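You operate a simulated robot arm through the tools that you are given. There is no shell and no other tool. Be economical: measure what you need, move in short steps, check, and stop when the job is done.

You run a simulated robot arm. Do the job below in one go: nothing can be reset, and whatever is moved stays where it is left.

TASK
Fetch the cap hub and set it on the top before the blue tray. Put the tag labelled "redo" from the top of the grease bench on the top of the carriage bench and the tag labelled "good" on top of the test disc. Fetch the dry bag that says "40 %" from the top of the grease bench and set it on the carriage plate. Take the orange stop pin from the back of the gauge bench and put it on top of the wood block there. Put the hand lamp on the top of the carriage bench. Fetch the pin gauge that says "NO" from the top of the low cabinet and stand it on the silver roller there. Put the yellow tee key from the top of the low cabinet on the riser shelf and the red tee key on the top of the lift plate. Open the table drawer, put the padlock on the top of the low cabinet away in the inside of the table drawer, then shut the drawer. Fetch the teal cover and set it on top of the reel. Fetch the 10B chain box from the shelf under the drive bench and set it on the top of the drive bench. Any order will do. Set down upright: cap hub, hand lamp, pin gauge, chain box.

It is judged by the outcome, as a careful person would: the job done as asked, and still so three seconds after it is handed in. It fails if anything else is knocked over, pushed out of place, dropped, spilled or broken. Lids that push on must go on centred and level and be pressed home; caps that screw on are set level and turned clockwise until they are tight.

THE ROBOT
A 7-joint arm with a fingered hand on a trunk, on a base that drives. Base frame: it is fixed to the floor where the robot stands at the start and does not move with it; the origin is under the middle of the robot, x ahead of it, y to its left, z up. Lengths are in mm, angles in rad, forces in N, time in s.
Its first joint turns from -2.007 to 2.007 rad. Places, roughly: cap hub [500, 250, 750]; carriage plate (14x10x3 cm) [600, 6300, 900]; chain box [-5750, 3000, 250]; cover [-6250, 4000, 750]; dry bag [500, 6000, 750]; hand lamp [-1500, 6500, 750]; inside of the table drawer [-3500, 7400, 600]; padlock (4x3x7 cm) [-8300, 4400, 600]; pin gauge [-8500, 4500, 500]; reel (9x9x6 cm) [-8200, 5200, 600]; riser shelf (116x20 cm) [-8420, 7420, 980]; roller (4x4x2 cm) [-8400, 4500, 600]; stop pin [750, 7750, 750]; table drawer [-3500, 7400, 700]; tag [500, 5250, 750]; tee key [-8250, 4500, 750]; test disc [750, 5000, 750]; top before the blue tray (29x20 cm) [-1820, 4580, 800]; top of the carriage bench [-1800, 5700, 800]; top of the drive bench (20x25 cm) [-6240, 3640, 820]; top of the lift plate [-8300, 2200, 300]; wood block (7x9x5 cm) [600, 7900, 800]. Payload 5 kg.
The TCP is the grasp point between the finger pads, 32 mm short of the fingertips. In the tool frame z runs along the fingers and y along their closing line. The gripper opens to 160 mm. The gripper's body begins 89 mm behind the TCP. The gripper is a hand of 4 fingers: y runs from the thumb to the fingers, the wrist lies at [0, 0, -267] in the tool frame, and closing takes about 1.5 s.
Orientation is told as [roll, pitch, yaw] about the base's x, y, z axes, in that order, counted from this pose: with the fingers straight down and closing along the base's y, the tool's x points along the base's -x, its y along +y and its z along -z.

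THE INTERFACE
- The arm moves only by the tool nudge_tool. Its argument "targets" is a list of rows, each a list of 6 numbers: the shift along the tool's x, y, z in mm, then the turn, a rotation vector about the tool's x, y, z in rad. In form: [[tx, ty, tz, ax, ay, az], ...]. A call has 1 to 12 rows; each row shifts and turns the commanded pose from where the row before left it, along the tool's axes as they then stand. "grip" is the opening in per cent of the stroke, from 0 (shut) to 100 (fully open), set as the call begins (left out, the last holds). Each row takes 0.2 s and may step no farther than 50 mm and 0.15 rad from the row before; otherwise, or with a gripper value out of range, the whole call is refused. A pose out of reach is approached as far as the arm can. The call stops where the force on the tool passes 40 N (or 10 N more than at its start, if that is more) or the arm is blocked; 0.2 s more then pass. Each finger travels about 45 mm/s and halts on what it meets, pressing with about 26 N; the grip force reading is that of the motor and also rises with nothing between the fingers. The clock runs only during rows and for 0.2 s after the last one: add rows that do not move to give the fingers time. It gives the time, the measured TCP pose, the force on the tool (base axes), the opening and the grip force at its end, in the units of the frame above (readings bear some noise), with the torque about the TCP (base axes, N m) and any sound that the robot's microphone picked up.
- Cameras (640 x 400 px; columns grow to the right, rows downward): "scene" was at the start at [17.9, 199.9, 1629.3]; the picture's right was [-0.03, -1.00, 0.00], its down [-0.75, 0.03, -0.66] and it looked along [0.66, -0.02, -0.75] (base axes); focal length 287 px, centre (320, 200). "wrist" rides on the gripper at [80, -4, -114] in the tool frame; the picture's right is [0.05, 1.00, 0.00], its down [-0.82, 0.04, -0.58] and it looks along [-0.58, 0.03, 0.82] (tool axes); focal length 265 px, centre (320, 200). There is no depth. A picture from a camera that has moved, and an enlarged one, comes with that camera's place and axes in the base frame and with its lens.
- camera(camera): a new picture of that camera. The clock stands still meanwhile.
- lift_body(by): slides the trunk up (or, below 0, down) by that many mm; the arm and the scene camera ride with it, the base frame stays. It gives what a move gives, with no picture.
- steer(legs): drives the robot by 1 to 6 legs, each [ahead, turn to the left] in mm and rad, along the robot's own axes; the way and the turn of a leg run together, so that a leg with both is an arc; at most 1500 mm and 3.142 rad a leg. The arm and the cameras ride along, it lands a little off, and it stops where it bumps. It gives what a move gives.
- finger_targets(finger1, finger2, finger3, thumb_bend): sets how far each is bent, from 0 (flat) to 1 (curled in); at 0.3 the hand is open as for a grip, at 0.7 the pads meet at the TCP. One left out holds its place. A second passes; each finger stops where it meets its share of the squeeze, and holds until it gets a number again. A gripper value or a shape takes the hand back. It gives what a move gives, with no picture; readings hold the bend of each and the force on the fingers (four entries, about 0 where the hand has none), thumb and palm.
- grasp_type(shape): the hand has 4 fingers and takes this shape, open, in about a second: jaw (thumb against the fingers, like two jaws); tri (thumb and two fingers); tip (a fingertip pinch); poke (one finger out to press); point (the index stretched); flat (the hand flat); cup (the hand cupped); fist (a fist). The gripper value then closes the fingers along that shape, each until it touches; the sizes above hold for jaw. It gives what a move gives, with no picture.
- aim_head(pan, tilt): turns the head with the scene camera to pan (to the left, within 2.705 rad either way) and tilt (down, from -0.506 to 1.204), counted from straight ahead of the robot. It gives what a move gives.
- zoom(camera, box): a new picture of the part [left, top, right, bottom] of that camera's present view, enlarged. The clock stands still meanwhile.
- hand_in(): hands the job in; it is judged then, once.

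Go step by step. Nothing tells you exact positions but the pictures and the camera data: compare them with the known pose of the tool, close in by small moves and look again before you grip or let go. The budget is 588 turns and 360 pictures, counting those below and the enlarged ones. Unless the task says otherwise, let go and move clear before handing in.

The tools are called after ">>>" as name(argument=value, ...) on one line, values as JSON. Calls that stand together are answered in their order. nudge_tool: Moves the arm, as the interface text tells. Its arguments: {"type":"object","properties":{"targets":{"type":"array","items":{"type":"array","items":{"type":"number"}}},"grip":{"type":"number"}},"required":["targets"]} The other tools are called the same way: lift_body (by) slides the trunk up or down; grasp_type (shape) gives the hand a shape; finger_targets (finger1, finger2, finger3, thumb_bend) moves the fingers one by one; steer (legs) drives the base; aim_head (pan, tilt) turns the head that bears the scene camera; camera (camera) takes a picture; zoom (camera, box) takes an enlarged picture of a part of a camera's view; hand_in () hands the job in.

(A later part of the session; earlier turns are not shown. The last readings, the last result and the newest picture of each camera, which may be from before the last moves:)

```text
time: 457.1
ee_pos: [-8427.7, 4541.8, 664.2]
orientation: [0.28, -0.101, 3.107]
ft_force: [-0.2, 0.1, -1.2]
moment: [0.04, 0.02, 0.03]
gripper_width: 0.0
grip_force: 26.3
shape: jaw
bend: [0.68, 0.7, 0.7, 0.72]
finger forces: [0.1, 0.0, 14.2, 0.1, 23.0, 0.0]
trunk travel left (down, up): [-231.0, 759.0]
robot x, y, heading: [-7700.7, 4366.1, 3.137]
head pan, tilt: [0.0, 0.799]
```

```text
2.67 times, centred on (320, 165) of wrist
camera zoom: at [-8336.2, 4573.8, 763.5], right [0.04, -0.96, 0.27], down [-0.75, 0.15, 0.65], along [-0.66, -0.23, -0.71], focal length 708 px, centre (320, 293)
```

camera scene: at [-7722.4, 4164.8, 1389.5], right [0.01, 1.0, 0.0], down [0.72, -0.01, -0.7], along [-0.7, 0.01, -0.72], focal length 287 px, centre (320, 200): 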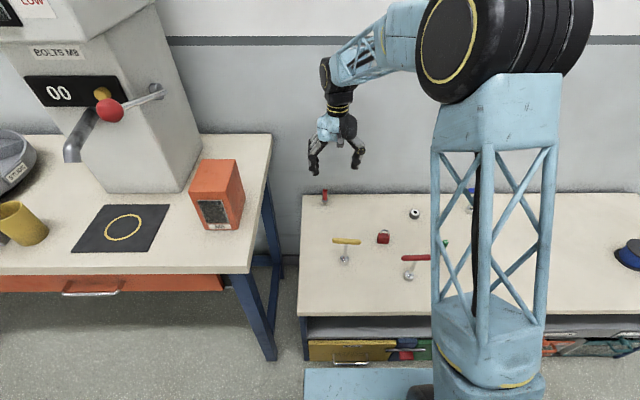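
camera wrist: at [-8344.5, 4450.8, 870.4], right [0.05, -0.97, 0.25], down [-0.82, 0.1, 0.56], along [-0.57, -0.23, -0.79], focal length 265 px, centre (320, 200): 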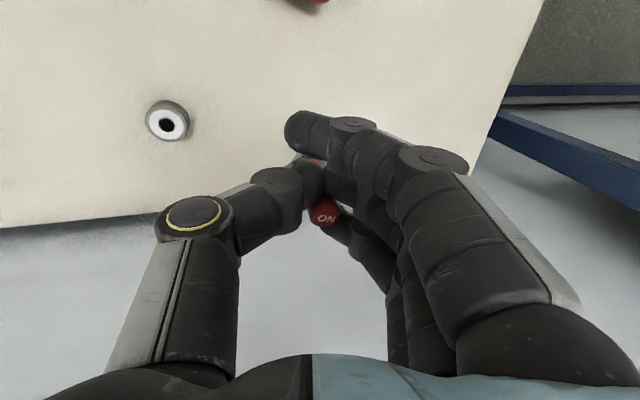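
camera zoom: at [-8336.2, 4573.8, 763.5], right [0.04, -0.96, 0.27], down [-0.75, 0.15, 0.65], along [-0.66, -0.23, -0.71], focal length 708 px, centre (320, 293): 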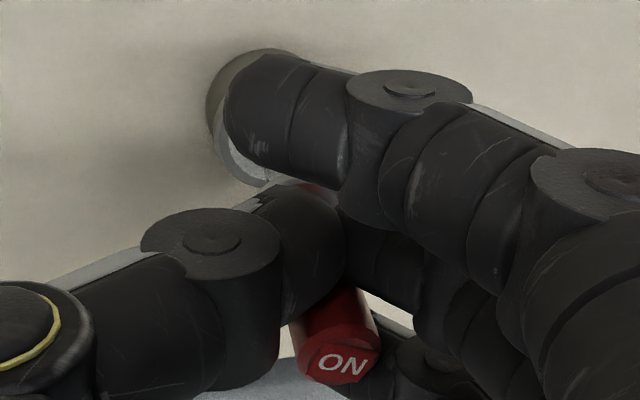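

I over-corrected: the original hand tilt (0.25) was the vertical one. I'll restore that orientation and the centred position.

>>> nudge_tool(targets=[[0, 0, -2, 0.03, 0.118, 0], [0, 0, 0, 0, 0, 0]])

```text
time: 457.7
ee_pos: [-8428.7, 4541.8, 665.7]
orientation: [0.25, 0.015, 3.134]
ft_force: [0.3, -0.7, -1.4]
moment: [0.02, 0.01, 0.0]
gripper_width: 0.0
grip_force: 26.2
shape: jaw
bend: [0.68, 0.7, 0.7, 0.72]
finger forces: [0.1, 0.0, 14.3, 0.0, 23.2, 0.1]
trunk travel left (down, up): [-231.0, 759.0]
robot x, y, heading: [-7698.9, 4368.4, 3.135]
head pan, tilt: [0.0, 0.799]
```

>>> nudge_tool(targets=[[-1.5, 4.8, 1.2, 0, 0, 0], [0, 0, 0, 0, 0, 0]])

>>> zoom(camera="scene", box=[395, 185, 440, 220])

```text
time: 458.3
ee_pos: [-8429.7, 4537.2, 665.4]
orientation: [0.25, 0.015, 3.136]
ft_force: [-1.1, -0.4, -1.3]
moment: [-0.01, 0.0, 0.02]
gripper_width: 0.0
grip_force: 26.3
shape: jaw
bend: [0.68, 0.7, 0.7, 0.72]
finger forces: [0.0, 0.1, 14.4, 0.0, 23.2, 0.1]
trunk travel left (down, up): [-231.0, 759.0]
robot x, y, heading: [-7702.2, 4369.9, 3.135]
head pan, tilt: [0.0, 0.799]
```

```text
11.43 times, centred on (418, 202) of scene
camera zoom: at [-7722.1, 4165.2, 1389.5], right [0.01, 1.0, 0.0], down [0.72, -0.01, -0.7], along [-0.7, 0.0, -0.72], focal length 3279 px, centre (-794, 171)
```

zoom: 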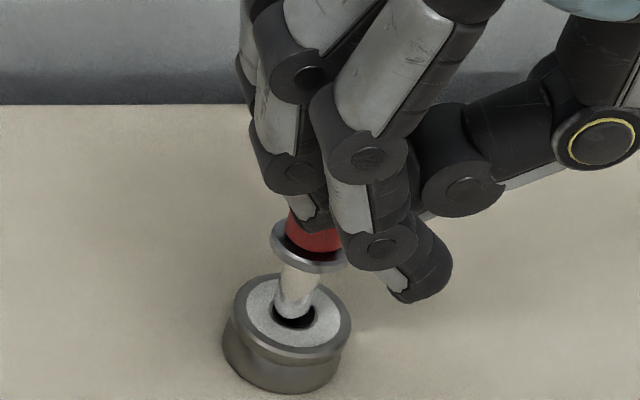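

>>> nudge_tool(targets=[[0, -1.5, 1.5, 0, 0, 0], [0, -0.5, 1.95, 0, 0, 0], [0, -0.25, 1, 0, 0, 0], [0, 0, 0, 0, 0, 0]])

>>> zoom(camera="scene", box=[395, 185, 440, 220])

```text
time: 459.3
ee_pos: [-8430.0, 4538.0, 662.3]
orientation: [0.249, 0.012, 3.137]
ft_force: [-0.7, 0.4, 8.4]
moment: [-0.04, 0.14, -0.02]
gripper_width: 0.0
grip_force: 25.7
shape: jaw
bend: [0.68, 0.7, 0.7, 0.72]
finger forces: [0.1, 0.0, 15.1, 0.0, 25.6, 0.0]
trunk travel left (down, up): [-231.0, 759.0]
robot x, y, heading: [-7700.4, 4370.1, 3.132]
head pan, tilt: [0.0, 0.799]
```

```text
11.43 times, centred on (418, 202) of scene
camera zoom: at [-7722.0, 4165.2, 1389.6], right [0.01, 1.0, 0.0], down [0.72, -0.01, -0.7], along [-0.7, 0.01, -0.72], focal length 3279 px, centre (-794, 171)
```

zoom: 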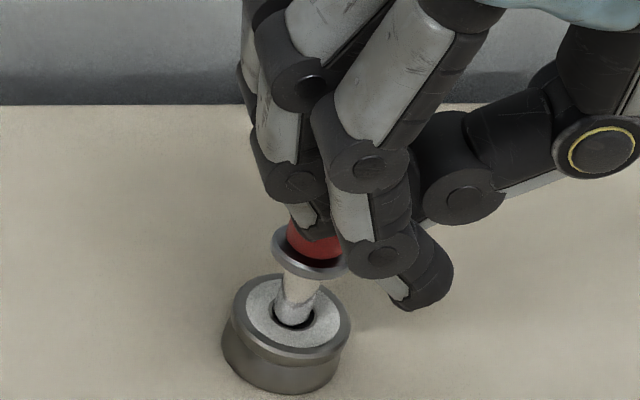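

The tip is centred and in contact. Releasing gently by the thumb first.

>>> finger_targets(thumb_bend=0.69)

>>> zoom(camera="scene", box=[395, 175, 440, 220])

```text
time: 460.3
ee_pos: [-8429.8, 4538.4, 660.3]
orientation: [0.25, 0.014, 3.137]
ft_force: [0.2, 0.6, 3.3]
moment: [0.04, -0.06, -0.01]
gripper_width: 16.9
grip_force: 7.0
shape: fingers
bend: [0.68, 0.7, 0.71, 0.69]
finger forces: [0.1, 0.0, 5.9, 0.1, 8.8, 0.0]
trunk travel left (down, up): [-231.0, 759.0]
robot x, y, heading: [-7696.5, 4371.4, 3.132]
head pan, tilt: [0.0, 0.799]
```

```text
8.89 times, centred on (418, 198) of scene
camera zoom: at [-7722.0, 4165.2, 1389.5], right [0.01, 1.0, 0.0], down [0.72, -0.01, -0.7], along [-0.7, 0.0, -0.72], focal length 2550 px, centre (-547, 222)
```

zoom: 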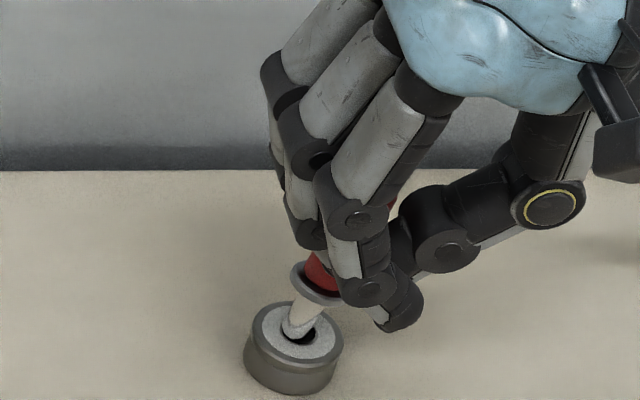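

The pin leaned toward the thumb as it eased. I'll shift the hand to bring it vertical again while lightly held.

>>> nudge_tool(targets=[[0, 3, 0.6, 0, 0, 0], [0, 3, 0.6, 0, 0, 0], [0, 0, 0, 0, 0, 0]])

>>> zoom(camera="scene", box=[395, 175, 440, 220])

>>> zoom(camera="wrist", box=[230, 90, 410, 240])

```text
time: 461.1
ee_pos: [-8429.2, 4531.4, 660.7]
orientation: [0.25, 0.012, 3.135]
ft_force: [0.3, 0.9, 2.7]
moment: [0.06, -0.05, 0.02]
gripper_width: 17.1
grip_force: 7.2
shape: fingers
bend: [0.68, 0.7, 0.71, 0.69]
finger forces: [0.1, 0.0, 5.7, 0.0, 9.0, 0.0]
trunk travel left (down, up): [-231.0, 759.0]
robot x, y, heading: [-7701.0, 4367.4, 3.134]
head pan, tilt: [0.0, 0.799]
```

```text
8.89 times, centred on (418, 198) of scene
camera zoom: at [-7722.0, 4165.1, 1389.5], right [0.01, 1.0, 0.0], down [0.72, -0.01, -0.7], along [-0.7, 0.01, -0.72], focal length 2550 px, centre (-547, 222)
```

zoom: 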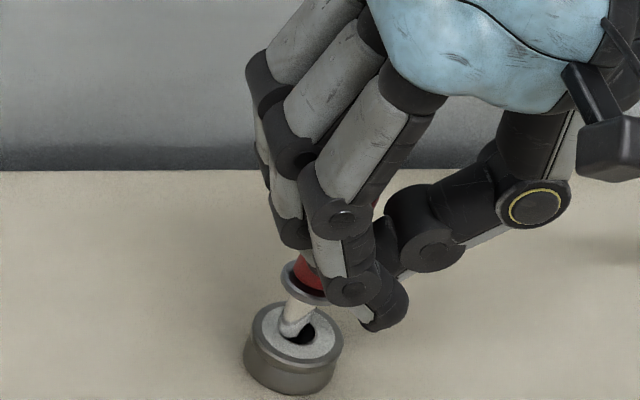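

```text
2.67 times, centred on (320, 165) of wrist
camera zoom: at [-8350.8, 4563.7, 771.5], right [0.04, -0.97, 0.25], down [-0.82, 0.11, 0.56], along [-0.57, -0.23, -0.79], focal length 708 px, centre (320, 293)
```

zoom: 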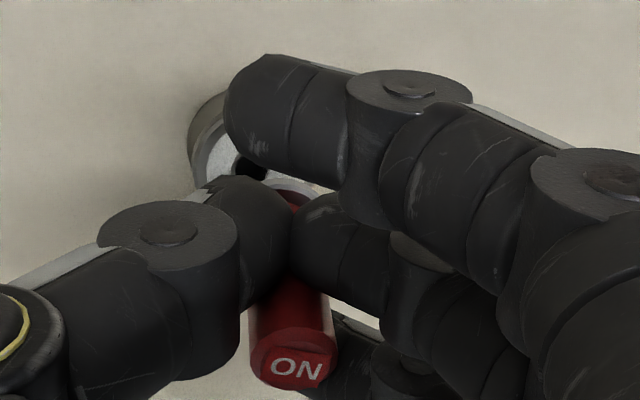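

I'll correct the lean in small measured steps using the scene view as the gauge.

>>> nudge_tool(targets=[[0, 0, -3, 0, 0, 0], [0, -6, -1.5, 0.12, -0.08, 0], [0, 0, 0, 0, 0, 0]])

>>> zoom(camera="scene", box=[395, 175, 440, 220])

>>> zoom(camera="wrist", box=[230, 90, 410, 240])

```text
time: 461.9
ee_pos: [-8428.9, 4537.7, 663.0]
orientation: [0.131, -0.066, 3.123]
ft_force: [0.2, -0.9, -0.1]
moment: [0.02, -0.02, -0.02]
gripper_width: 17.2
grip_force: 5.4
shape: fingers
bend: [0.68, 0.7, 0.71, 0.68]
finger forces: [0.0, 0.1, 5.0, 0.0, 6.7, 0.0]
trunk travel left (down, up): [-231.0, 759.0]
robot x, y, heading: [-7700.8, 4372.9, 3.132]
head pan, tilt: [0.0, 0.799]
```

```text
8.89 times, centred on (418, 198) of scene
camera zoom: at [-7722.0, 4164.8, 1389.5], right [0.01, 1.0, 0.0], down [0.72, 0.0, -0.7], along [-0.7, 0.01, -0.72], focal length 2550 px, centre (-547, 222)
```

zoom: 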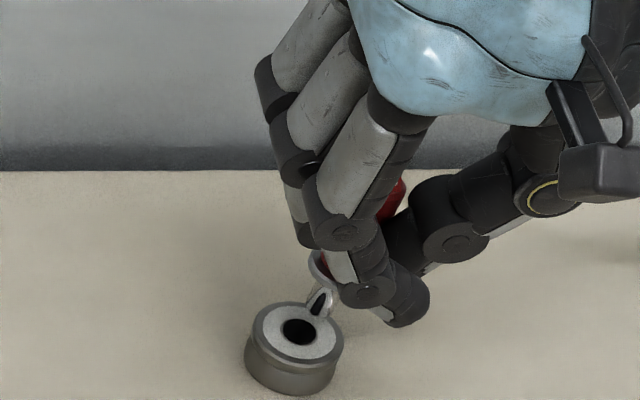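

```text
2.67 times, centred on (320, 165) of wrist
camera zoom: at [-8341.5, 4555.6, 771.0], right [0.04, -0.99, 0.13], down [-0.77, 0.05, 0.63], along [-0.63, -0.12, -0.77], focal length 708 px, centre (320, 293)
```

zoom: 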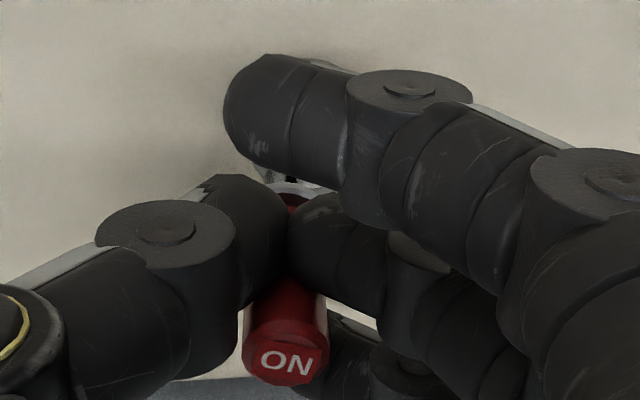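

The gauge has swung in the grip and I can't trust a release here. I'll move to a clear patch of the cabinet, lay it down gently, and regrasp it near its top so that it hangs vertical.

>>> nudge_tool(targets=[[0, 0, -30, 0, 0, 0], [0, 0, -20, -0.131, 0.078, 0], [0, 40, 0, 0, 0, 0], [0, 40, 0, 0, 0, 0], [0, 35, 0, 0, 0, 0], [0, 0, 0, 0, 0, 0]])

>>> camera(camera="wrist")

>>> zoom(camera="scene", box=[360, 150, 440, 230])

```text
refused: row 2 steps farther than a row can; nothing moved
```

```text
174 pictures are left
camera wrist: at [-8341.5, 4555.6, 771.0], right [0.04, -0.99, 0.13], down [-0.77, 0.05, 0.63], along [-0.63, -0.12, -0.77], focal length 265 px, centre (320, 200)
```

wrist: 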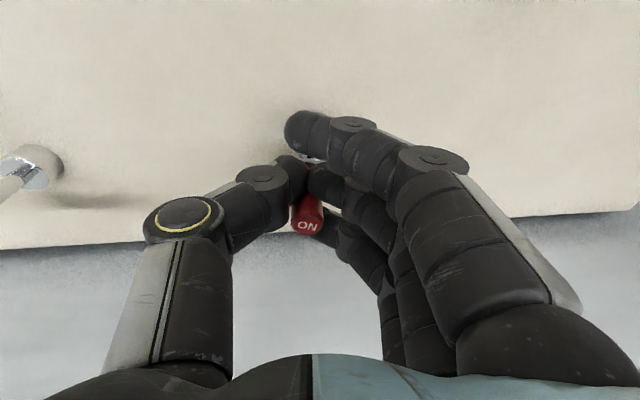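

```text
5.00 times, centred on (400, 190) of scene
camera zoom: at [-7722.0, 4164.8, 1389.5], right [0.01, 1.0, 0.0], down [0.72, 0.0, -0.7], along [-0.7, 0.01, -0.72], focal length 1434 px, centre (-80, 250)
```

zoom: 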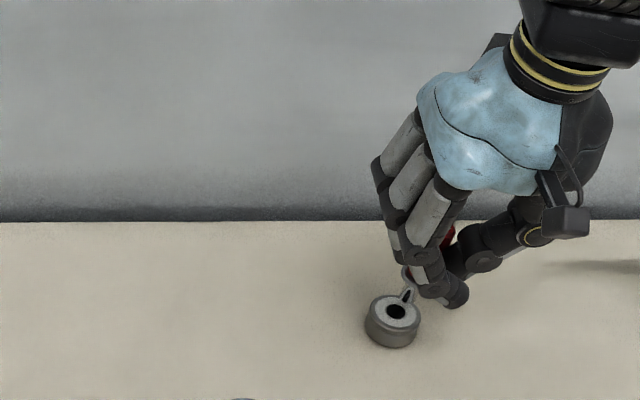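

>>> nudge_tool(targets=[[0, 0, -30, 0, 0, 0], [0, 0, -20, -0.065, 0.04, 0], [0, 0, 0, -0.065, 0.04, 0], [0, 40, 0, 0, 0, 0], [0, 40, 0, 0, 0, 0], [0, 35, 0, 0, 0, 0], [0, 0, 0, 0, 0, 0]])

>>> zoom(camera="scene", box=[360, 140, 440, 220])

```text
time: 463.5
ee_pos: [-8426.5, 4432.6, 741.9]
orientation: [0.261, 0.014, 3.137]
ft_force: [-0.5, -0.3, -1.2]
moment: [0.03, -0.01, 0.01]
gripper_width: 17.1
grip_force: 6.4
shape: fingers
bend: [0.68, 0.7, 0.71, 0.68]
finger forces: [0.0, 0.0, 5.1, 0.1, 6.8, 0.0]
trunk travel left (down, up): [-231.0, 759.0]
robot x, y, heading: [-7699.8, 4371.0, 3.138]
head pan, tilt: [0.0, 0.799]
```

```text
5.00 times, centred on (400, 180) of scene
camera zoom: at [-7722.1, 4164.9, 1389.5], right [0.01, 1.0, 0.0], down [0.72, -0.01, -0.7], along [-0.7, 0.01, -0.72], focal length 1434 px, centre (-80, 300)
```

zoom: 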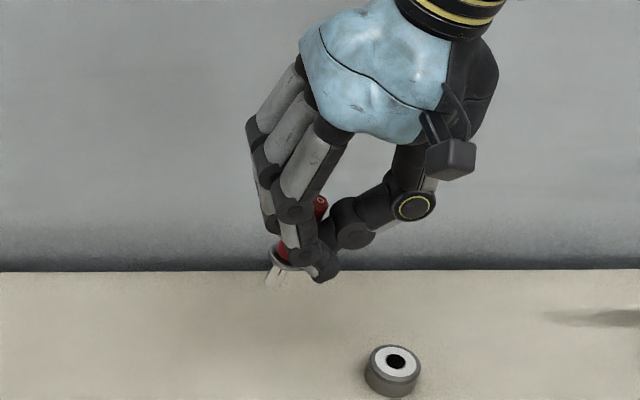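

The pin is in fact aligned with the hand axis. I'll make the hand vertical and check the pin again.

>>> nudge_tool(targets=[[0, 0, 0, 0.13, 0, 0], [0, 0, 0, 0.131, -0.012, 0], [0, 0, 0, 0, 0, 0]])

>>> zoom(camera="scene", box=[360, 140, 440, 220])

>>> zoom(camera="wrist", box=[230, 90, 410, 240])

```text
time: 464.3
ee_pos: [-8427.6, 4432.6, 742.8]
orientation: [0.0, 0.001, 3.136]
ft_force: [-0.1, -0.6, -1.1]
moment: [0.03, -0.02, 0.0]
gripper_width: 17.2
grip_force: 5.7
shape: fingers
bend: [0.68, 0.7, 0.71, 0.68]
finger forces: [0.0, 0.0, 5.1, 0.0, 6.7, 0.0]
trunk travel left (down, up): [-231.0, 759.0]
robot x, y, heading: [-7699.9, 4368.7, 3.135]
head pan, tilt: [0.0, 0.799]
```

```text
5.00 times, centred on (400, 180) of scene
camera zoom: at [-7722.1, 4164.7, 1389.5], right [0.01, 1.0, 0.0], down [0.72, 0.0, -0.7], along [-0.7, 0.01, -0.72], focal length 1434 px, centre (-80, 300)
```

zoom: 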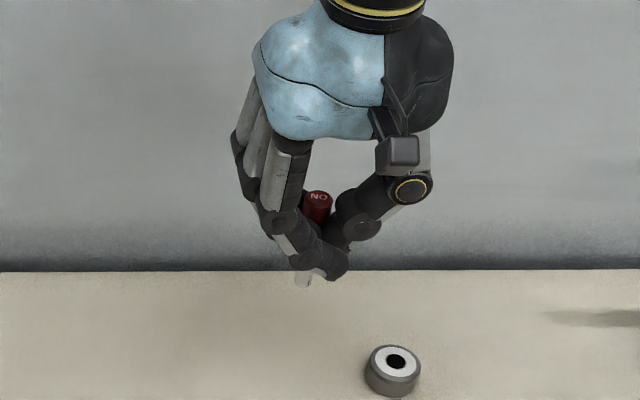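

```text
2.67 times, centred on (320, 165) of wrist
camera zoom: at [-8347.2, 4436.7, 856.5], right [0.05, -1.0, 0.0], down [-0.82, -0.04, 0.58], along [-0.58, -0.02, -0.82], focal length 708 px, centre (320, 293)
```

zoom: 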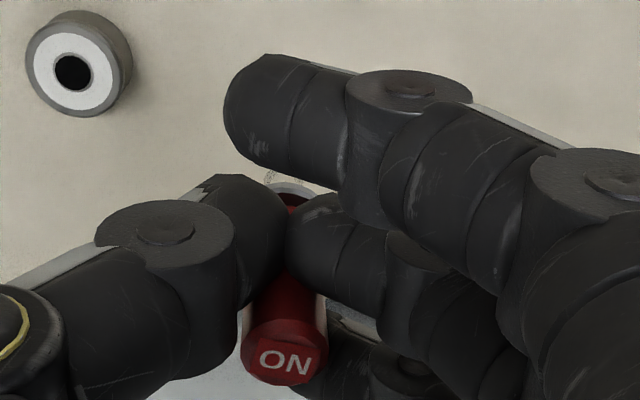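

The pin is now within a few degrees of vertical with a light grip. I'll return it over the roller.

>>> nudge_tool(targets=[[0, 0, 0, -0.03, -0.03, 0], [0.5, -34, 0, 0, 0, 0], [0.5, -34, 0, 0, 0, 0], [0.5, -33, 0, 0, 0, 0], [0, -1, 35, 0, 0, 0], [0, -1, 33, 0, 0, 0], [0, 0, 0, 0, 0, 0]])

>>> zoom(camera="scene", box=[390, 170, 450, 225])

```text
time: 465.9
ee_pos: [-8426.7, 4535.4, 669.9]
orientation: [0.029, -0.029, 3.136]
ft_force: [-0.2, 0.0, -0.5]
moment: [-0.04, -0.02, 0.02]
gripper_width: 17.3
grip_force: 5.7
shape: fingers
bend: [0.68, 0.7, 0.71, 0.68]
finger forces: [0.0, 0.0, 5.0, 0.1, 6.7, 0.1]
trunk travel left (down, up): [-231.0, 759.0]
robot x, y, heading: [-7702.1, 4364.2, 3.133]
head pan, tilt: [0.0, 0.799]
```

```text
7.27 times, centred on (420, 198) of scene
camera zoom: at [-7722.3, 4165.2, 1389.5], right [0.01, 1.0, 0.0], down [0.72, -0.01, -0.7], along [-0.7, 0.01, -0.72], focal length 2086 px, centre (-407, 218)
```

zoom: 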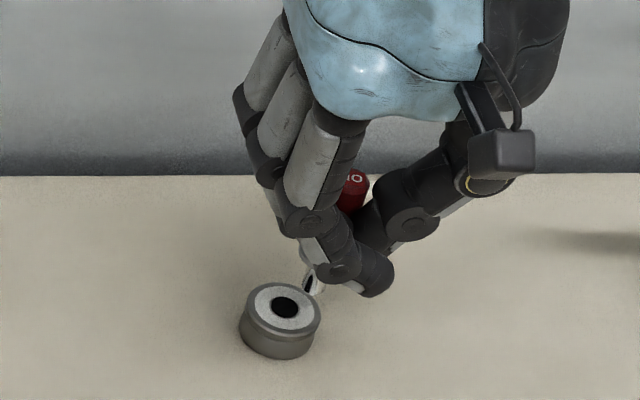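

>>> nudge_tool(targets=[[0, 14, 0, 0, 0, 0], [0, 0, 4, 0, 0, 0], [0, 0, 0, 0, 0, 0]])

>>> zoom(camera="scene", box=[390, 180, 440, 225])

```text
time: 466.7
ee_pos: [-8426.2, 4521.5, 668.4]
orientation: [0.029, -0.029, 3.138]
ft_force: [-0.2, 0.2, -0.6]
moment: [-0.02, -0.03, -0.03]
gripper_width: 17.4
grip_force: 6.3
shape: fingers
bend: [0.68, 0.7, 0.71, 0.68]
finger forces: [0.0, 0.0, 5.0, 0.0, 6.7, 0.0]
trunk travel left (down, up): [-231.0, 759.0]
robot x, y, heading: [-7699.4, 4369.6, 3.134]
head pan, tilt: [0.0, 0.799]
```

```text
8.89 times, centred on (415, 202) of scene
camera zoom: at [-7722.1, 4165.1, 1389.5], right [0.01, 1.0, 0.0], down [0.72, -0.01, -0.7], along [-0.7, 0.01, -0.72], focal length 2550 px, centre (-524, 178)
```

zoom: 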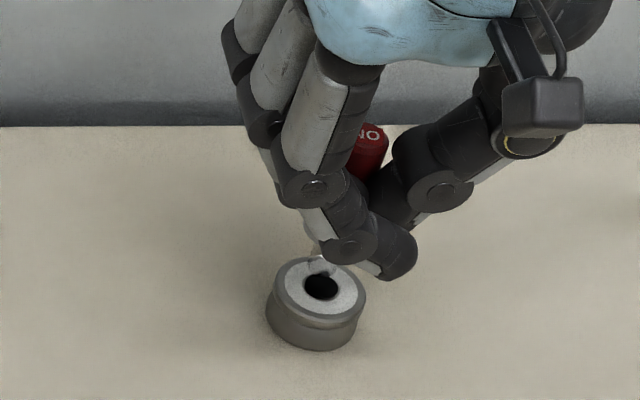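

>>> nudge_tool(targets=[[3, -1.6, 2, 0, 0, 0], [0, 0, 2, 0, 0, 0], [0, 0, 2, 0, 0, 0], [0, 0, 1, 0, 0, 0], [0, 0, 0, 0, 0, 0]])

>>> zoom(camera="scene", box=[390, 180, 440, 225])

```text
time: 467.9
ee_pos: [-8423.3, 4523.8, 662.0]
orientation: [0.029, -0.029, 3.136]
ft_force: [1.5, 0.2, -0.1]
moment: [0.01, 0.01, 0.01]
gripper_width: 17.1
grip_force: 5.9
shape: fingers
bend: [0.68, 0.7, 0.71, 0.68]
finger forces: [0.0, 0.0, 5.0, 0.1, 6.7, 0.0]
trunk travel left (down, up): [-231.0, 759.0]
robot x, y, heading: [-7702.6, 4368.2, 3.137]
head pan, tilt: [0.0, 0.799]
```

```text
8.89 times, centred on (415, 202) of scene
camera zoom: at [-7722.1, 4165.1, 1389.5], right [0.01, 1.0, 0.0], down [0.72, -0.01, -0.7], along [-0.7, 0.01, -0.72], focal length 2550 px, centre (-524, 178)
```

zoom: 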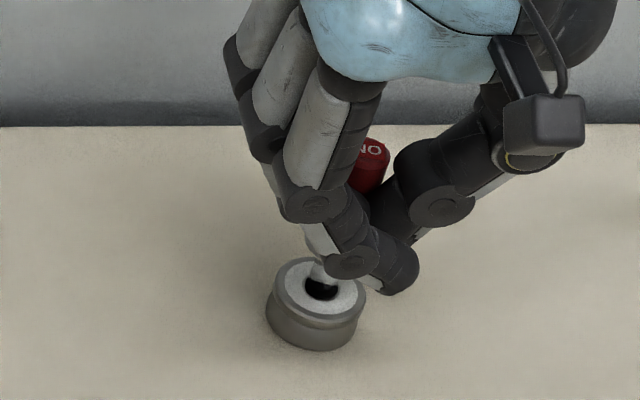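

>>> nudge_tool(targets=[[2, 0.5, 1.5, 0, 0, 0], [0, 0, 1.5, 0, 0, 0], [0, 0, 1, 0, 0, 0], [0, 0, 0, 0, 0, 0]])

>>> zoom(camera="scene", box=[390, 180, 440, 225])

```text
time: 468.9
ee_pos: [-8423.1, 4521.5, 658.3]
orientation: [0.031, -0.03, 3.135]
ft_force: [-0.3, 1.1, 6.1]
moment: [0.04, 0.12, 0.01]
gripper_width: 17.1
grip_force: 6.2
shape: fingers
bend: [0.68, 0.71, 0.72, 0.68]
finger forces: [0.0, 0.0, 5.5, 0.1, 7.5, 0.1]
trunk travel left (down, up): [-231.0, 759.0]
robot x, y, heading: [-7700.9, 4369.7, 3.133]
head pan, tilt: [0.0, 0.799]
```

```text
8.89 times, centred on (415, 202) of scene
camera zoom: at [-7721.7, 4165.1, 1389.5], right [0.01, 1.0, 0.0], down [0.72, -0.01, -0.7], along [-0.7, 0.01, -0.72], focal length 2550 px, centre (-524, 178)
```

zoom: 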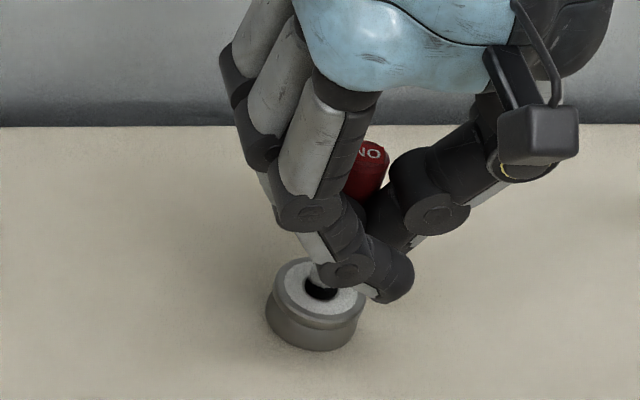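

>>> nudge_tool(targets=[[0, 0, -3, 0, 0, 0], [4, -0.5, 0, 0, 0, 0], [0, 0, 1.5, 0, 0, 0], [0, 0, 1, 0, 0, 0], [0, 0, 0, 0, 0, 0]])

>>> zoom(camera="scene", box=[390, 180, 440, 225])

```text
time: 470.1
ee_pos: [-8417.8, 4523.4, 657.4]
orientation: [0.03, -0.031, 3.137]
ft_force: [0.1, 0.4, 4.7]
moment: [-0.01, 0.06, 0.0]
gripper_width: 17.1
grip_force: 6.1
shape: fingers
bend: [0.68, 0.71, 0.72, 0.68]
finger forces: [0.0, 0.0, 5.0, 0.0, 7.0, 0.0]
trunk travel left (down, up): [-231.0, 759.0]
robot x, y, heading: [-7697.7, 4367.6, 3.134]
head pan, tilt: [0.0, 0.799]
```

```text
8.89 times, centred on (415, 202) of scene
camera zoom: at [-7721.8, 4165.1, 1389.6], right [0.01, 1.0, 0.0], down [0.72, -0.01, -0.7], along [-0.7, 0.01, -0.72], focal length 2550 px, centre (-524, 178)
```

zoom: 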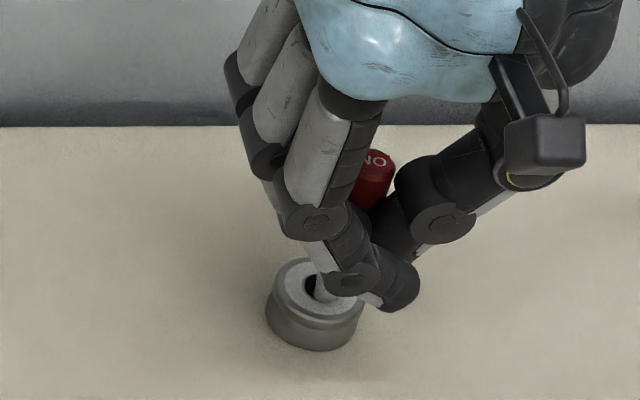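

The tip is on the roller's centre and the pin near vertical. Opening both sides together.

>>> finger_targets(finger1=0.62, finger2=0.64, finger3=0.65, thumb_bend=0.62)

>>> zoom(camera="scene", box=[390, 180, 440, 225])

```text
time: 471.1
ee_pos: [-8418.0, 4522.6, 657.8]
orientation: [0.03, -0.032, 3.136]
ft_force: [-0.2, -0.2, -0.7]
moment: [0.03, 0.01, -0.02]
gripper_width: 45.5
grip_force: 0.2
shape: fingers
bend: [0.62, 0.64, 0.65, 0.62]
finger forces: [0.0, 0.1, 0.1, 0.0, 0.0, 0.0]
trunk travel left (down, up): [-231.0, 759.0]
robot x, y, heading: [-7700.2, 4368.0, 3.138]
head pan, tilt: [0.0, 0.799]
```

```text
8.89 times, centred on (415, 202) of scene
camera zoom: at [-7722.0, 4165.1, 1389.5], right [0.01, 1.0, 0.0], down [0.72, -0.01, -0.7], along [-0.7, 0.01, -0.72], focal length 2550 px, centre (-524, 178)
```

zoom: 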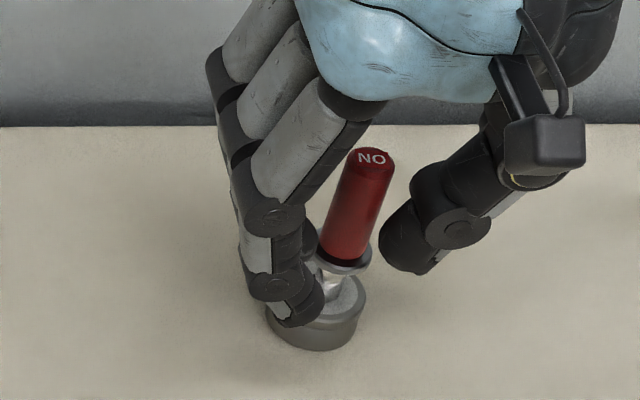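

It stands. Open wider and rise straight up.

>>> finger_targets(finger1=0.5, finger2=0.5, finger3=0.5, thumb_bend=0.5)

>>> nudge_tool(targets=[[0, 0, -15, 0, 0, 0], [0, 0, -30, 0, 0, 0], [0, 0, -40, 0, 0, 0], [0, 0, -40, 0, 0, 0], [0, 0, -40, 0, 0, 0], [0, 0, 0, 0, 0, 0]])

>>> zoom(camera="scene", box=[380, 150, 460, 230])

```text
time: 472.1
ee_pos: [-8419.3, 4522.7, 657.7]
orientation: [0.03, -0.029, 3.137]
ft_force: [1.1, 0.1, 0.2]
moment: [0.0, 0.0, 0.02]
gripper_width: 90.2
grip_force: 0.0
shape: fingers
bend: [0.5, 0.5, 0.5, 0.5]
finger forces: [0.0, 0.1, 0.1, 0.0, 0.0, 0.0]
trunk travel left (down, up): [-231.0, 759.0]
robot x, y, heading: [-7698.4, 4369.7, 3.133]
head pan, tilt: [0.0, 0.799]
```

```text
time: 473.5
ee_pos: [-8413.0, 4526.8, 820.1]
orientation: [0.029, -0.029, 3.137]
ft_force: [0.1, 0.3, 0.6]
moment: [0.02, -0.01, 0.03]
gripper_width: 90.6
grip_force: 0.2
shape: fingers
bend: [0.5, 0.5, 0.5, 0.5]
finger forces: [0.0, 0.1, 0.0, 0.1, 0.0, 0.0]
trunk travel left (down, up): [-231.0, 759.0]
robot x, y, heading: [-7702.5, 4369.9, 3.133]
head pan, tilt: [0.0, 0.799]
```

```text
5.00 times, centred on (420, 190) of scene
camera zoom: at [-7721.8, 4165.0, 1389.5], right [0.01, 1.0, 0.0], down [0.72, -0.01, -0.7], along [-0.7, 0.01, -0.72], focal length 1434 px, centre (-180, 250)
```

zoom: 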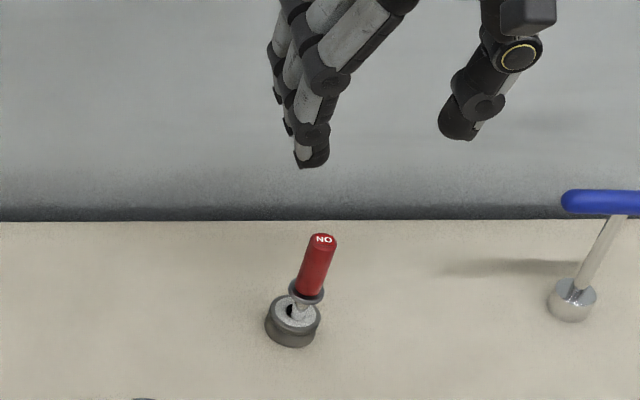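

The NO gauge stands upright on the silver roller. Next the red tee key near (−8160,4443): I'll turn the hand to straddle its bar.

>>> nudge_tool(targets=[[42, 14, -10, 0, 0, 0], [42, 14, -10, 0, 0, 0], [42, 14, -10, 0, 0, 0], [42, 14, 0, 0, 0, 0], [42, 14, 0, 0, 0, 0], [42, 14, 0, 0, 0, 0]], grip=42)

>>> nudge_tool(targets=[[0, 0, 0, 0.03, 0.03, 0], [0, 0, 0, 0, 0, 0.143], [0, 0, 0, 0, 0, 0.143], [0, 0, 0, 0, 0, 0.143], [0, 0, 0, 0, 0, 0.143], [0, 0, 0, 0, 0, 0.143], [0, 0, 0, 0, 0, 0.143], [0, 0, 0, 0, 0, 0.143], [0, 0, 0, 0, 0, 0.143], [0, 0, 0, 0, 0, 0.143], [0, 0, 0, 0, 0, 0.143], [0, 0, 0, 0, 0, 0.143]])

>>> camera(camera="wrist")

```text
time: 474.9
ee_pos: [-8159.5, 4442.2, 846.5]
orientation: [0.029, -0.026, 3.136]
ft_force: [-0.7, 0.3, -0.4]
moment: [-0.07, -0.01, -0.01]
gripper_width: 67.9
grip_force: 0.1
shape: jaw
bend: [0.73, 0.73, 0.73, 0.7]
finger forces: [0.1, 0.0, 0.0, 0.0, 0.0, 0.0]
trunk travel left (down, up): [-231.0, 759.0]
robot x, y, heading: [-7697.3, 4369.7, 3.134]
head pan, tilt: [0.0, 0.799]
```

```text
time: 477.5
ee_pos: [-8160.2, 4443.3, 847.5]
orientation: [-0.003, -0.002, 1.562]
ft_force: [-0.3, -0.2, 0.6]
moment: [0.0, 0.02, 0.01]
gripper_width: 67.8
grip_force: 0.0
shape: jaw
bend: [0.73, 0.73, 0.73, 0.7]
finger forces: [0.0, 0.0, 0.1, 0.0, 0.1, 0.0]
trunk travel left (down, up): [-231.0, 759.0]
robot x, y, heading: [-7702.8, 4370.1, 3.135]
head pan, tilt: [0.0, 0.799]
```

```text
162 pictures are left
camera wrist: at [-8158.1, 4362.4, 961.4], right [-1.0, -0.04, 0.0], down [-0.04, 0.81, 0.58], along [-0.02, 0.58, -0.82], focal length 265 px, centre (320, 200)
```

wrist: 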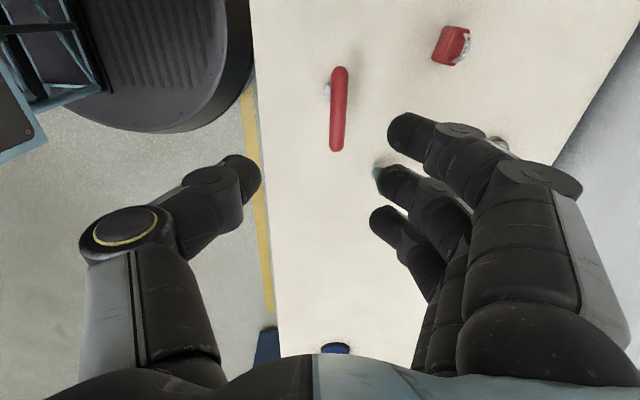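

Bar centre is near (−8174,4436). Centre and descend around it.

>>> nudge_tool(targets=[[6, 13, 30, 0, 0, 0], [0, 0, 40, 0, 0, 0], [0, 0, 30, 0, 0, 0], [0, 0, 0, 0, 0, 0]])

>>> camera(camera="wrist")

```text
time: 478.5
ee_pos: [-8173.3, 4436.8, 747.2]
orientation: [-0.002, -0.003, 1.564]
ft_force: [-0.6, 0.1, -0.2]
moment: [0.0, -0.04, 0.03]
gripper_width: 67.7
grip_force: 0.0
shape: jaw
bend: [0.73, 0.73, 0.73, 0.7]
finger forces: [0.0, 0.0, 0.0, 0.0, 0.0, 0.0]
trunk travel left (down, up): [-231.0, 759.0]
robot x, y, heading: [-7697.8, 4371.0, 3.138]
head pan, tilt: [0.0, 0.799]
```

```text
161 pictures are left
camera wrist: at [-8171.0, 4355.7, 861.0], right [-1.0, -0.05, 0.0], down [-0.04, 0.81, 0.58], along [-0.03, 0.58, -0.82], focal length 265 px, centre (320, 200)
```

wrist: 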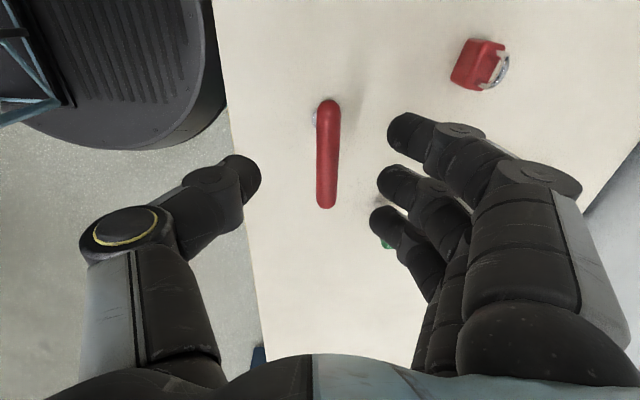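

>>> nudge_tool(targets=[[-5, 6, 25, 0, 0, 0], [0, 0, 20, 0, 0, 0], [0, 0, 0, 0, 0, 0]])

>>> camera(camera="wrist")

```text
time: 479.3
ee_pos: [-8181.4, 4441.7, 700.4]
orientation: [-0.001, -0.002, 1.564]
ft_force: [0.3, 0.5, 0.1]
moment: [0.0, 0.0, -0.01]
gripper_width: 67.8
grip_force: 0.0
shape: jaw
bend: [0.73, 0.73, 0.73, 0.7]
finger forces: [0.0, 0.0, 0.0, 0.0, 0.0, 0.0]
trunk travel left (down, up): [-231.0, 759.0]
robot x, y, heading: [-7700.4, 4371.5, 3.135]
head pan, tilt: [0.0, 0.799]
```

```text
160 pictures are left
camera wrist: at [-8178.0, 4360.7, 815.0], right [-1.0, -0.04, 0.0], down [-0.04, 0.81, 0.58], along [-0.02, 0.58, -0.82], focal length 265 px, centre (320, 200)
```

wrist: 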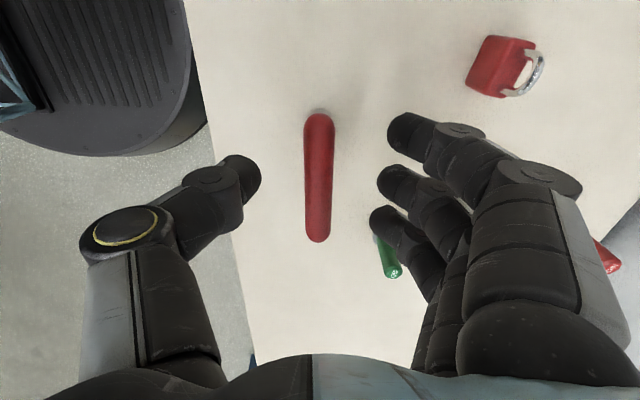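

>>> nudge_tool(targets=[[0, 0, 12, 0, 0, 0], [0, 0, 8, 0, 0, 0], [0, 0, 0, 0, 0, 0]])

>>> nudge_tool(targets=[[0, 0, 0, 0, 0, 0], [0, 0, 0, 0, 0, 0], [0, 0, 0, 0, 0, 0], [0, 0, 0, 0, 0, 0], [0, 0, 0, 0, 0, 0], [0, 0, 0, 0, 0, 0]], grip=0)

>>> camera(camera="wrist")

```text
time: 480.1
ee_pos: [-8180.5, 4441.5, 681.5]
orientation: [-0.002, -0.002, 1.562]
ft_force: [0.8, 0.5, 0.5]
moment: [0.03, 0.0, -0.01]
gripper_width: 67.6
grip_force: 0.0
shape: jaw
bend: [0.73, 0.73, 0.73, 0.7]
finger forces: [0.1, 0.0, 0.1, 0.1, 0.0, 0.0]
trunk travel left (down, up): [-231.0, 759.0]
robot x, y, heading: [-7698.8, 4368.8, 3.14]
head pan, tilt: [0.0, 0.799]
```

```text
time: 481.5
ee_pos: [-8181.8, 4441.6, 680.8]
orientation: [-0.002, -0.002, 1.564]
ft_force: [-1.0, 0.6, -0.9]
moment: [0.0, -0.05, 0.0]
gripper_width: 2.2
grip_force: 26.2
shape: jaw
bend: [0.7, 0.7, 0.7, 0.72]
finger forces: [6.4, 7.1, 6.4, 0.0, 20.4, 0.0]
trunk travel left (down, up): [-231.0, 759.0]
robot x, y, heading: [-7699.6, 4366.5, 3.136]
head pan, tilt: [0.0, 0.799]
```

```text
159 pictures are left
camera wrist: at [-8177.7, 4361.1, 794.8], right [-1.0, -0.04, 0.0], down [-0.04, 0.81, 0.58], along [-0.02, 0.58, -0.82], focal length 265 px, centre (320, 200)
```

wrist: 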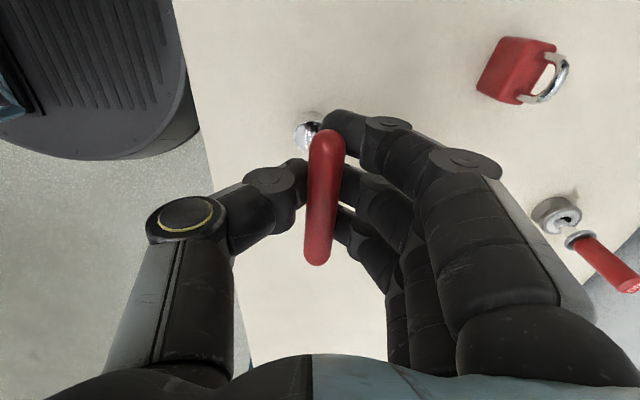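

The red tee key is held firmly across its bar. I'll lift it and drive south to the lift plate.

>>> nudge_tool(targets=[[0, 0, -25, 0, 0, 0], [0, 0, -45, 0, 0, 0], [0, 0, -45, 0, 0, 0], [0, 0, -45, 0, 0, 0], [0, 0, -45, 0, 0, 0]])

>>> steer(legs=[[-350, 0], [0, 1.571], [1500, 0], [640, 0], [0, -1.571]])

>>> aim_head(pan=0, tilt=0.75)

>>> camera(camera="scene")

```text
time: 482.7
ee_pos: [-8180.4, 4442.8, 889.9]
orientation: [-0.003, -0.003, 1.564]
ft_force: [0.0, 1.0, -1.5]
moment: [-0.04, 0.01, 0.02]
gripper_width: 2.2
grip_force: 26.3
shape: jaw
bend: [0.7, 0.7, 0.7, 0.72]
finger forces: [6.2, 7.5, 6.3, 0.1, 20.8, 0.0]
trunk travel left (down, up): [-231.0, 759.0]
robot x, y, heading: [-7698.8, 4366.2, 3.136]
head pan, tilt: [0.0, 0.799]
```

```text
time: 502.9
ee_pos: [-7902.2, 2285.8, 888.9]
orientation: [-0.002, -0.001, 1.526]
ft_force: [2.6, -0.6, -0.7]
moment: [-0.14, -0.26, 0.02]
gripper_width: 2.3
grip_force: 25.9
shape: jaw
bend: [0.71, 0.71, 0.67, 0.72]
finger forces: [4.7, 7.1, 10.0, 0.0, 20.8, 0.1]
trunk travel left (down, up): [-231.0, 759.0]
robot x, y, heading: [-7424.0, 2195.1, 3.099]
head pan, tilt: [0.0, 0.799]
```

```text
time: 503.6
ee_pos: [-7903.1, 2286.7, 889.3]
orientation: [-0.001, -0.003, 1.526]
ft_force: [2.2, -0.6, -0.8]
moment: [-0.07, -0.28, -0.03]
gripper_width: 2.3
grip_force: 25.8
shape: jaw
bend: [0.71, 0.71, 0.68, 0.72]
finger forces: [4.6, 7.1, 10.1, 0.0, 20.8, 0.0]
trunk travel left (down, up): [-231.0, 759.0]
robot x, y, heading: [-7427.4, 2191.8, 3.096]
head pan, tilt: [0.0, 0.75]
```

```text
158 pictures are left
camera scene: at [-7458.8, 1990.1, 1393.5], right [0.05, 1.0, 0.0], down [0.68, -0.03, -0.73], along [-0.73, 0.03, -0.68], focal length 287 px, centre (320, 200)
```

scene: 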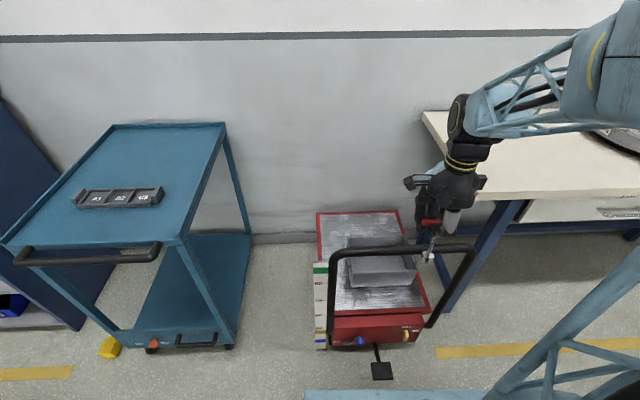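

The held key may be touching the cart's push handle; raising the hand first.

>>> nudge_tool(targets=[[0, 0, -30, 0, 0, 0], [0, 0, -40, 0, 0, 0], [0, 0, -40, 0, 0, 0], [0, 0, -40, 0, 0, 0], [0, 0, 0, 0, 0, 0]])

>>> camera(camera="scene")

>>> zoom(camera="wrist", box=[200, 80, 440, 280])

```text
time: 504.8
ee_pos: [-7902.1, 2285.7, 1039.3]
orientation: [-0.001, -0.002, 1.523]
ft_force: [-0.2, -0.8, -1.5]
moment: [-0.02, -0.01, 0.04]
gripper_width: 0.0
grip_force: 26.2
shape: jaw
bend: [0.71, 0.71, 0.71, 0.74]
finger forces: [2.1, 0.0, 2.9, 0.0, 0.0, 0.0]
trunk travel left (down, up): [-231.0, 759.0]
robot x, y, heading: [-7425.6, 2191.7, 3.091]
head pan, tilt: [0.0, 0.75]
```

```text
157 pictures are left
camera scene: at [-7458.8, 1990.2, 1393.5], right [0.05, 1.0, 0.0], down [0.68, -0.03, -0.73], along [-0.73, 0.03, -0.68], focal length 287 px, centre (320, 200)
```

scene: 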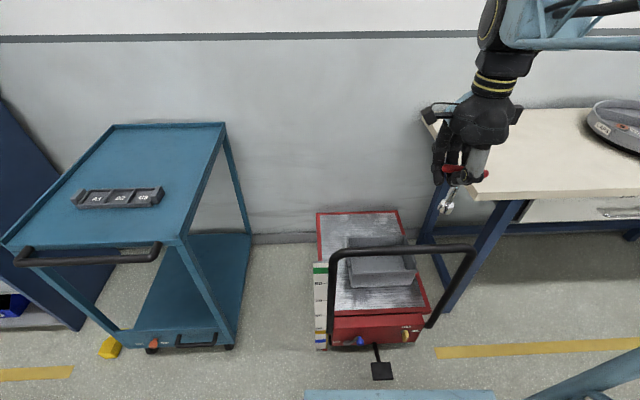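

```text
2.00 times, centred on (320, 180) of wrist
camera zoom: at [-7903.1, 2205.6, 1152.5], right [-1.0, -0.01, 0.0], down [-0.01, 0.82, 0.58], along [0.0, 0.58, -0.82], focal length 531 px, centre (320, 240)
```

zoom: 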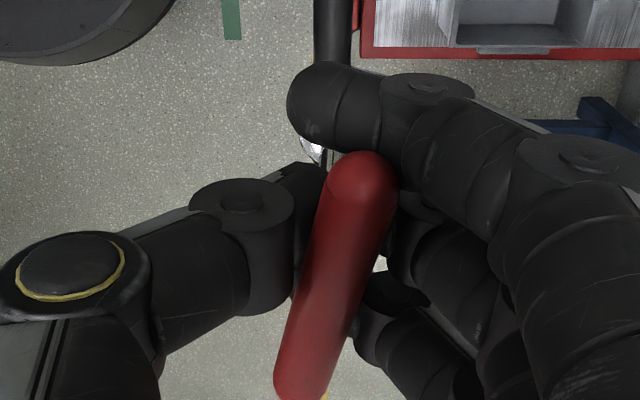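

The key slipped so that its bar hangs hooked above the closed fingers with the stem between — secure enough. The steel lift plate spans x −8530…−7970, y 2040…2450 with a grey tray on it; free strip is at y≈2095. I'll raise the trunk and move a bit closer.

>>> lift_body(by=150)

>>> steer(legs=[[0, 0.045], [75, 0]])

>>> nudge_tool(targets=[[45, 0, 0, 0, 0, 0], [45, 0, 0, 0, 0, 0], [45, 0, 0, 0, 0, 0], [30, 35, 0, 0, 0, 0], [0, 45, 0, 0, 0, 0], [0, 45, 0, 0, 0, 0], [0, 45, 0, 0, 0, 0], [0, 0, 0, 0, 0, 0]])

>>> camera(camera="scene")

>>> camera(camera="wrist")

```text
time: 506.5
ee_pos: [-7903.1, 2285.5, 1188.9]
orientation: [0.0, -0.001, 1.525]
ft_force: [0.1, -0.8, -1.4]
moment: [-0.01, 0.01, -0.03]
gripper_width: 0.0
grip_force: 25.8
shape: jaw
bend: [0.71, 0.71, 0.71, 0.74]
finger forces: [2.1, 0.0, 2.9, 0.0, 0.0, 0.1]
trunk travel left (down, up): [-381.0, 609.0]
robot x, y, heading: [-7426.3, 2192.8, 3.091]
head pan, tilt: [0.0, 0.75]
```

```text
time: 508.0
ee_pos: [-7954.0, 2260.0, 1188.0]
orientation: [-0.003, -0.001, 1.578]
ft_force: [-2.0, 0.4, 0.6]
moment: [-0.11, -0.19, -0.02]
gripper_width: 0.1
grip_force: 26.0
shape: jaw
bend: [0.71, 0.71, 0.71, 0.74]
finger forces: [1.9, 0.0, 3.1, 0.0, 0.0, 0.1]
trunk travel left (down, up): [-381.0, 609.0]
robot x, y, heading: [-7475.5, 2188.5, -3.099]
head pan, tilt: [0.0, 0.75]
```

```text
time: 509.8
ee_pos: [-8140.4, 2095.2, 1168.7]
orientation: [-0.023, -0.002, 1.574]
ft_force: [0.0, 0.2, -1.3]
moment: [-0.01, 0.04, 0.01]
gripper_width: 0.0
grip_force: 25.7
shape: jaw
bend: [0.72, 0.71, 0.71, 0.74]
finger forces: [0.8, 0.1, 3.2, 0.0, 0.0, 0.0]
trunk travel left (down, up): [-381.0, 609.0]
robot x, y, heading: [-7464.9, 2188.1, -3.116]
head pan, tilt: [0.0, 0.75]
```

```text
155 pictures are left
camera scene: at [-7456.7, 1982.3, 1546.9], right [-0.03, 1.0, 0.0], down [0.67, 0.02, -0.74], along [-0.74, -0.02, -0.67], focal length 287 px, centre (320, 200)
```

scene: 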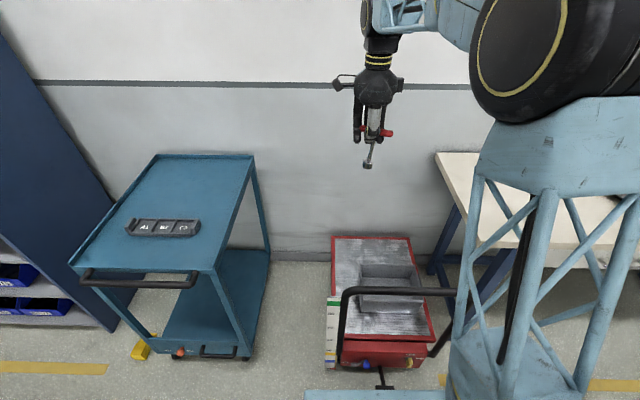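

```text
154 pictures are left
camera wrist: at [-8138.8, 2014.1, 1282.7], right [-1.0, -0.06, -0.02], down [-0.06, 0.81, 0.58], along [-0.01, 0.58, -0.82], focal length 265 px, centre (320, 200)
```

wrist: 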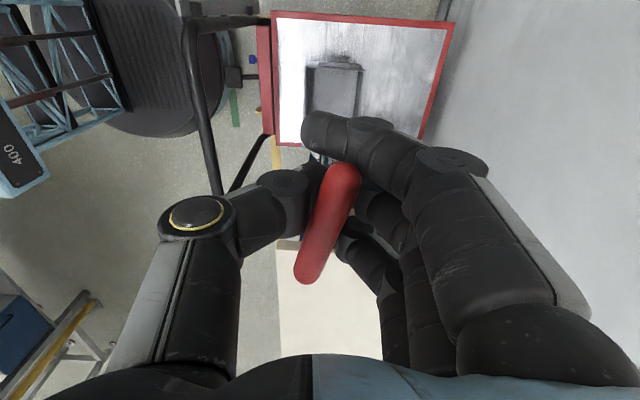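

Free area on the plate is near (−8210,2080). I'll move there and descend in stages, watching the arm against the cart handle.

>>> nudge_tool(targets=[[8, 35, 0, 0, 0, 0], [7, 35, 0, 0, 0, 0], [0, 0, 48, 0, 0, 0], [0, 0, 48, 0, 0, 0], [0, 0, 48, 0, 0, 0], [0, 0, 48, 0, 0, 0], [0, 0, 48, 0, 0, 0], [0, 0, 48, 0, 0, 0], [0, 0, 48, 0, 0, 0], [0, 0, 48, 0, 0, 0], [0, 0, 48, 0, 0, 0], [0, 0, 0, 0, 0, 0]])

>>> camera(camera="scene")

```text
time: 512.4
ee_pos: [-8200.4, 2077.5, 735.0]
orientation: [-0.024, -0.003, 1.576]
ft_force: [-1.0, -0.2, -2.3]
moment: [-0.05, -0.05, -0.01]
gripper_width: 0.0
grip_force: 26.3
shape: jaw
bend: [0.72, 0.7, 0.71, 0.74]
finger forces: [0.8, 0.0, 3.2, 0.0, 0.1, 0.0]
trunk travel left (down, up): [-381.0, 609.0]
robot x, y, heading: [-7465.6, 2187.1, -3.131]
head pan, tilt: [0.0, 0.75]
```

```text
153 pictures are left
camera scene: at [-7465.5, 1978.3, 1546.6], right [-0.01, 1.0, 0.0], down [0.67, 0.01, -0.74], along [-0.74, -0.01, -0.67], focal length 287 px, centre (320, 200)
```

scene: 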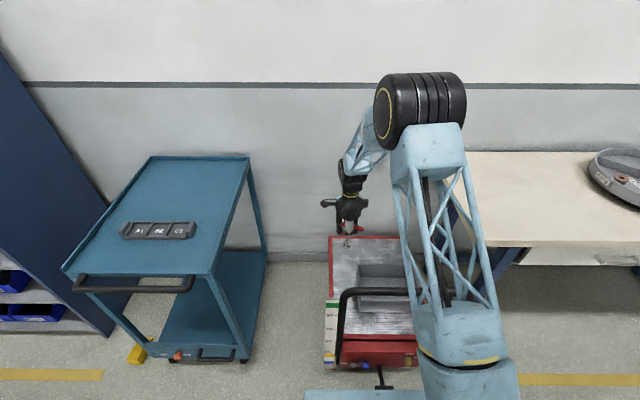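

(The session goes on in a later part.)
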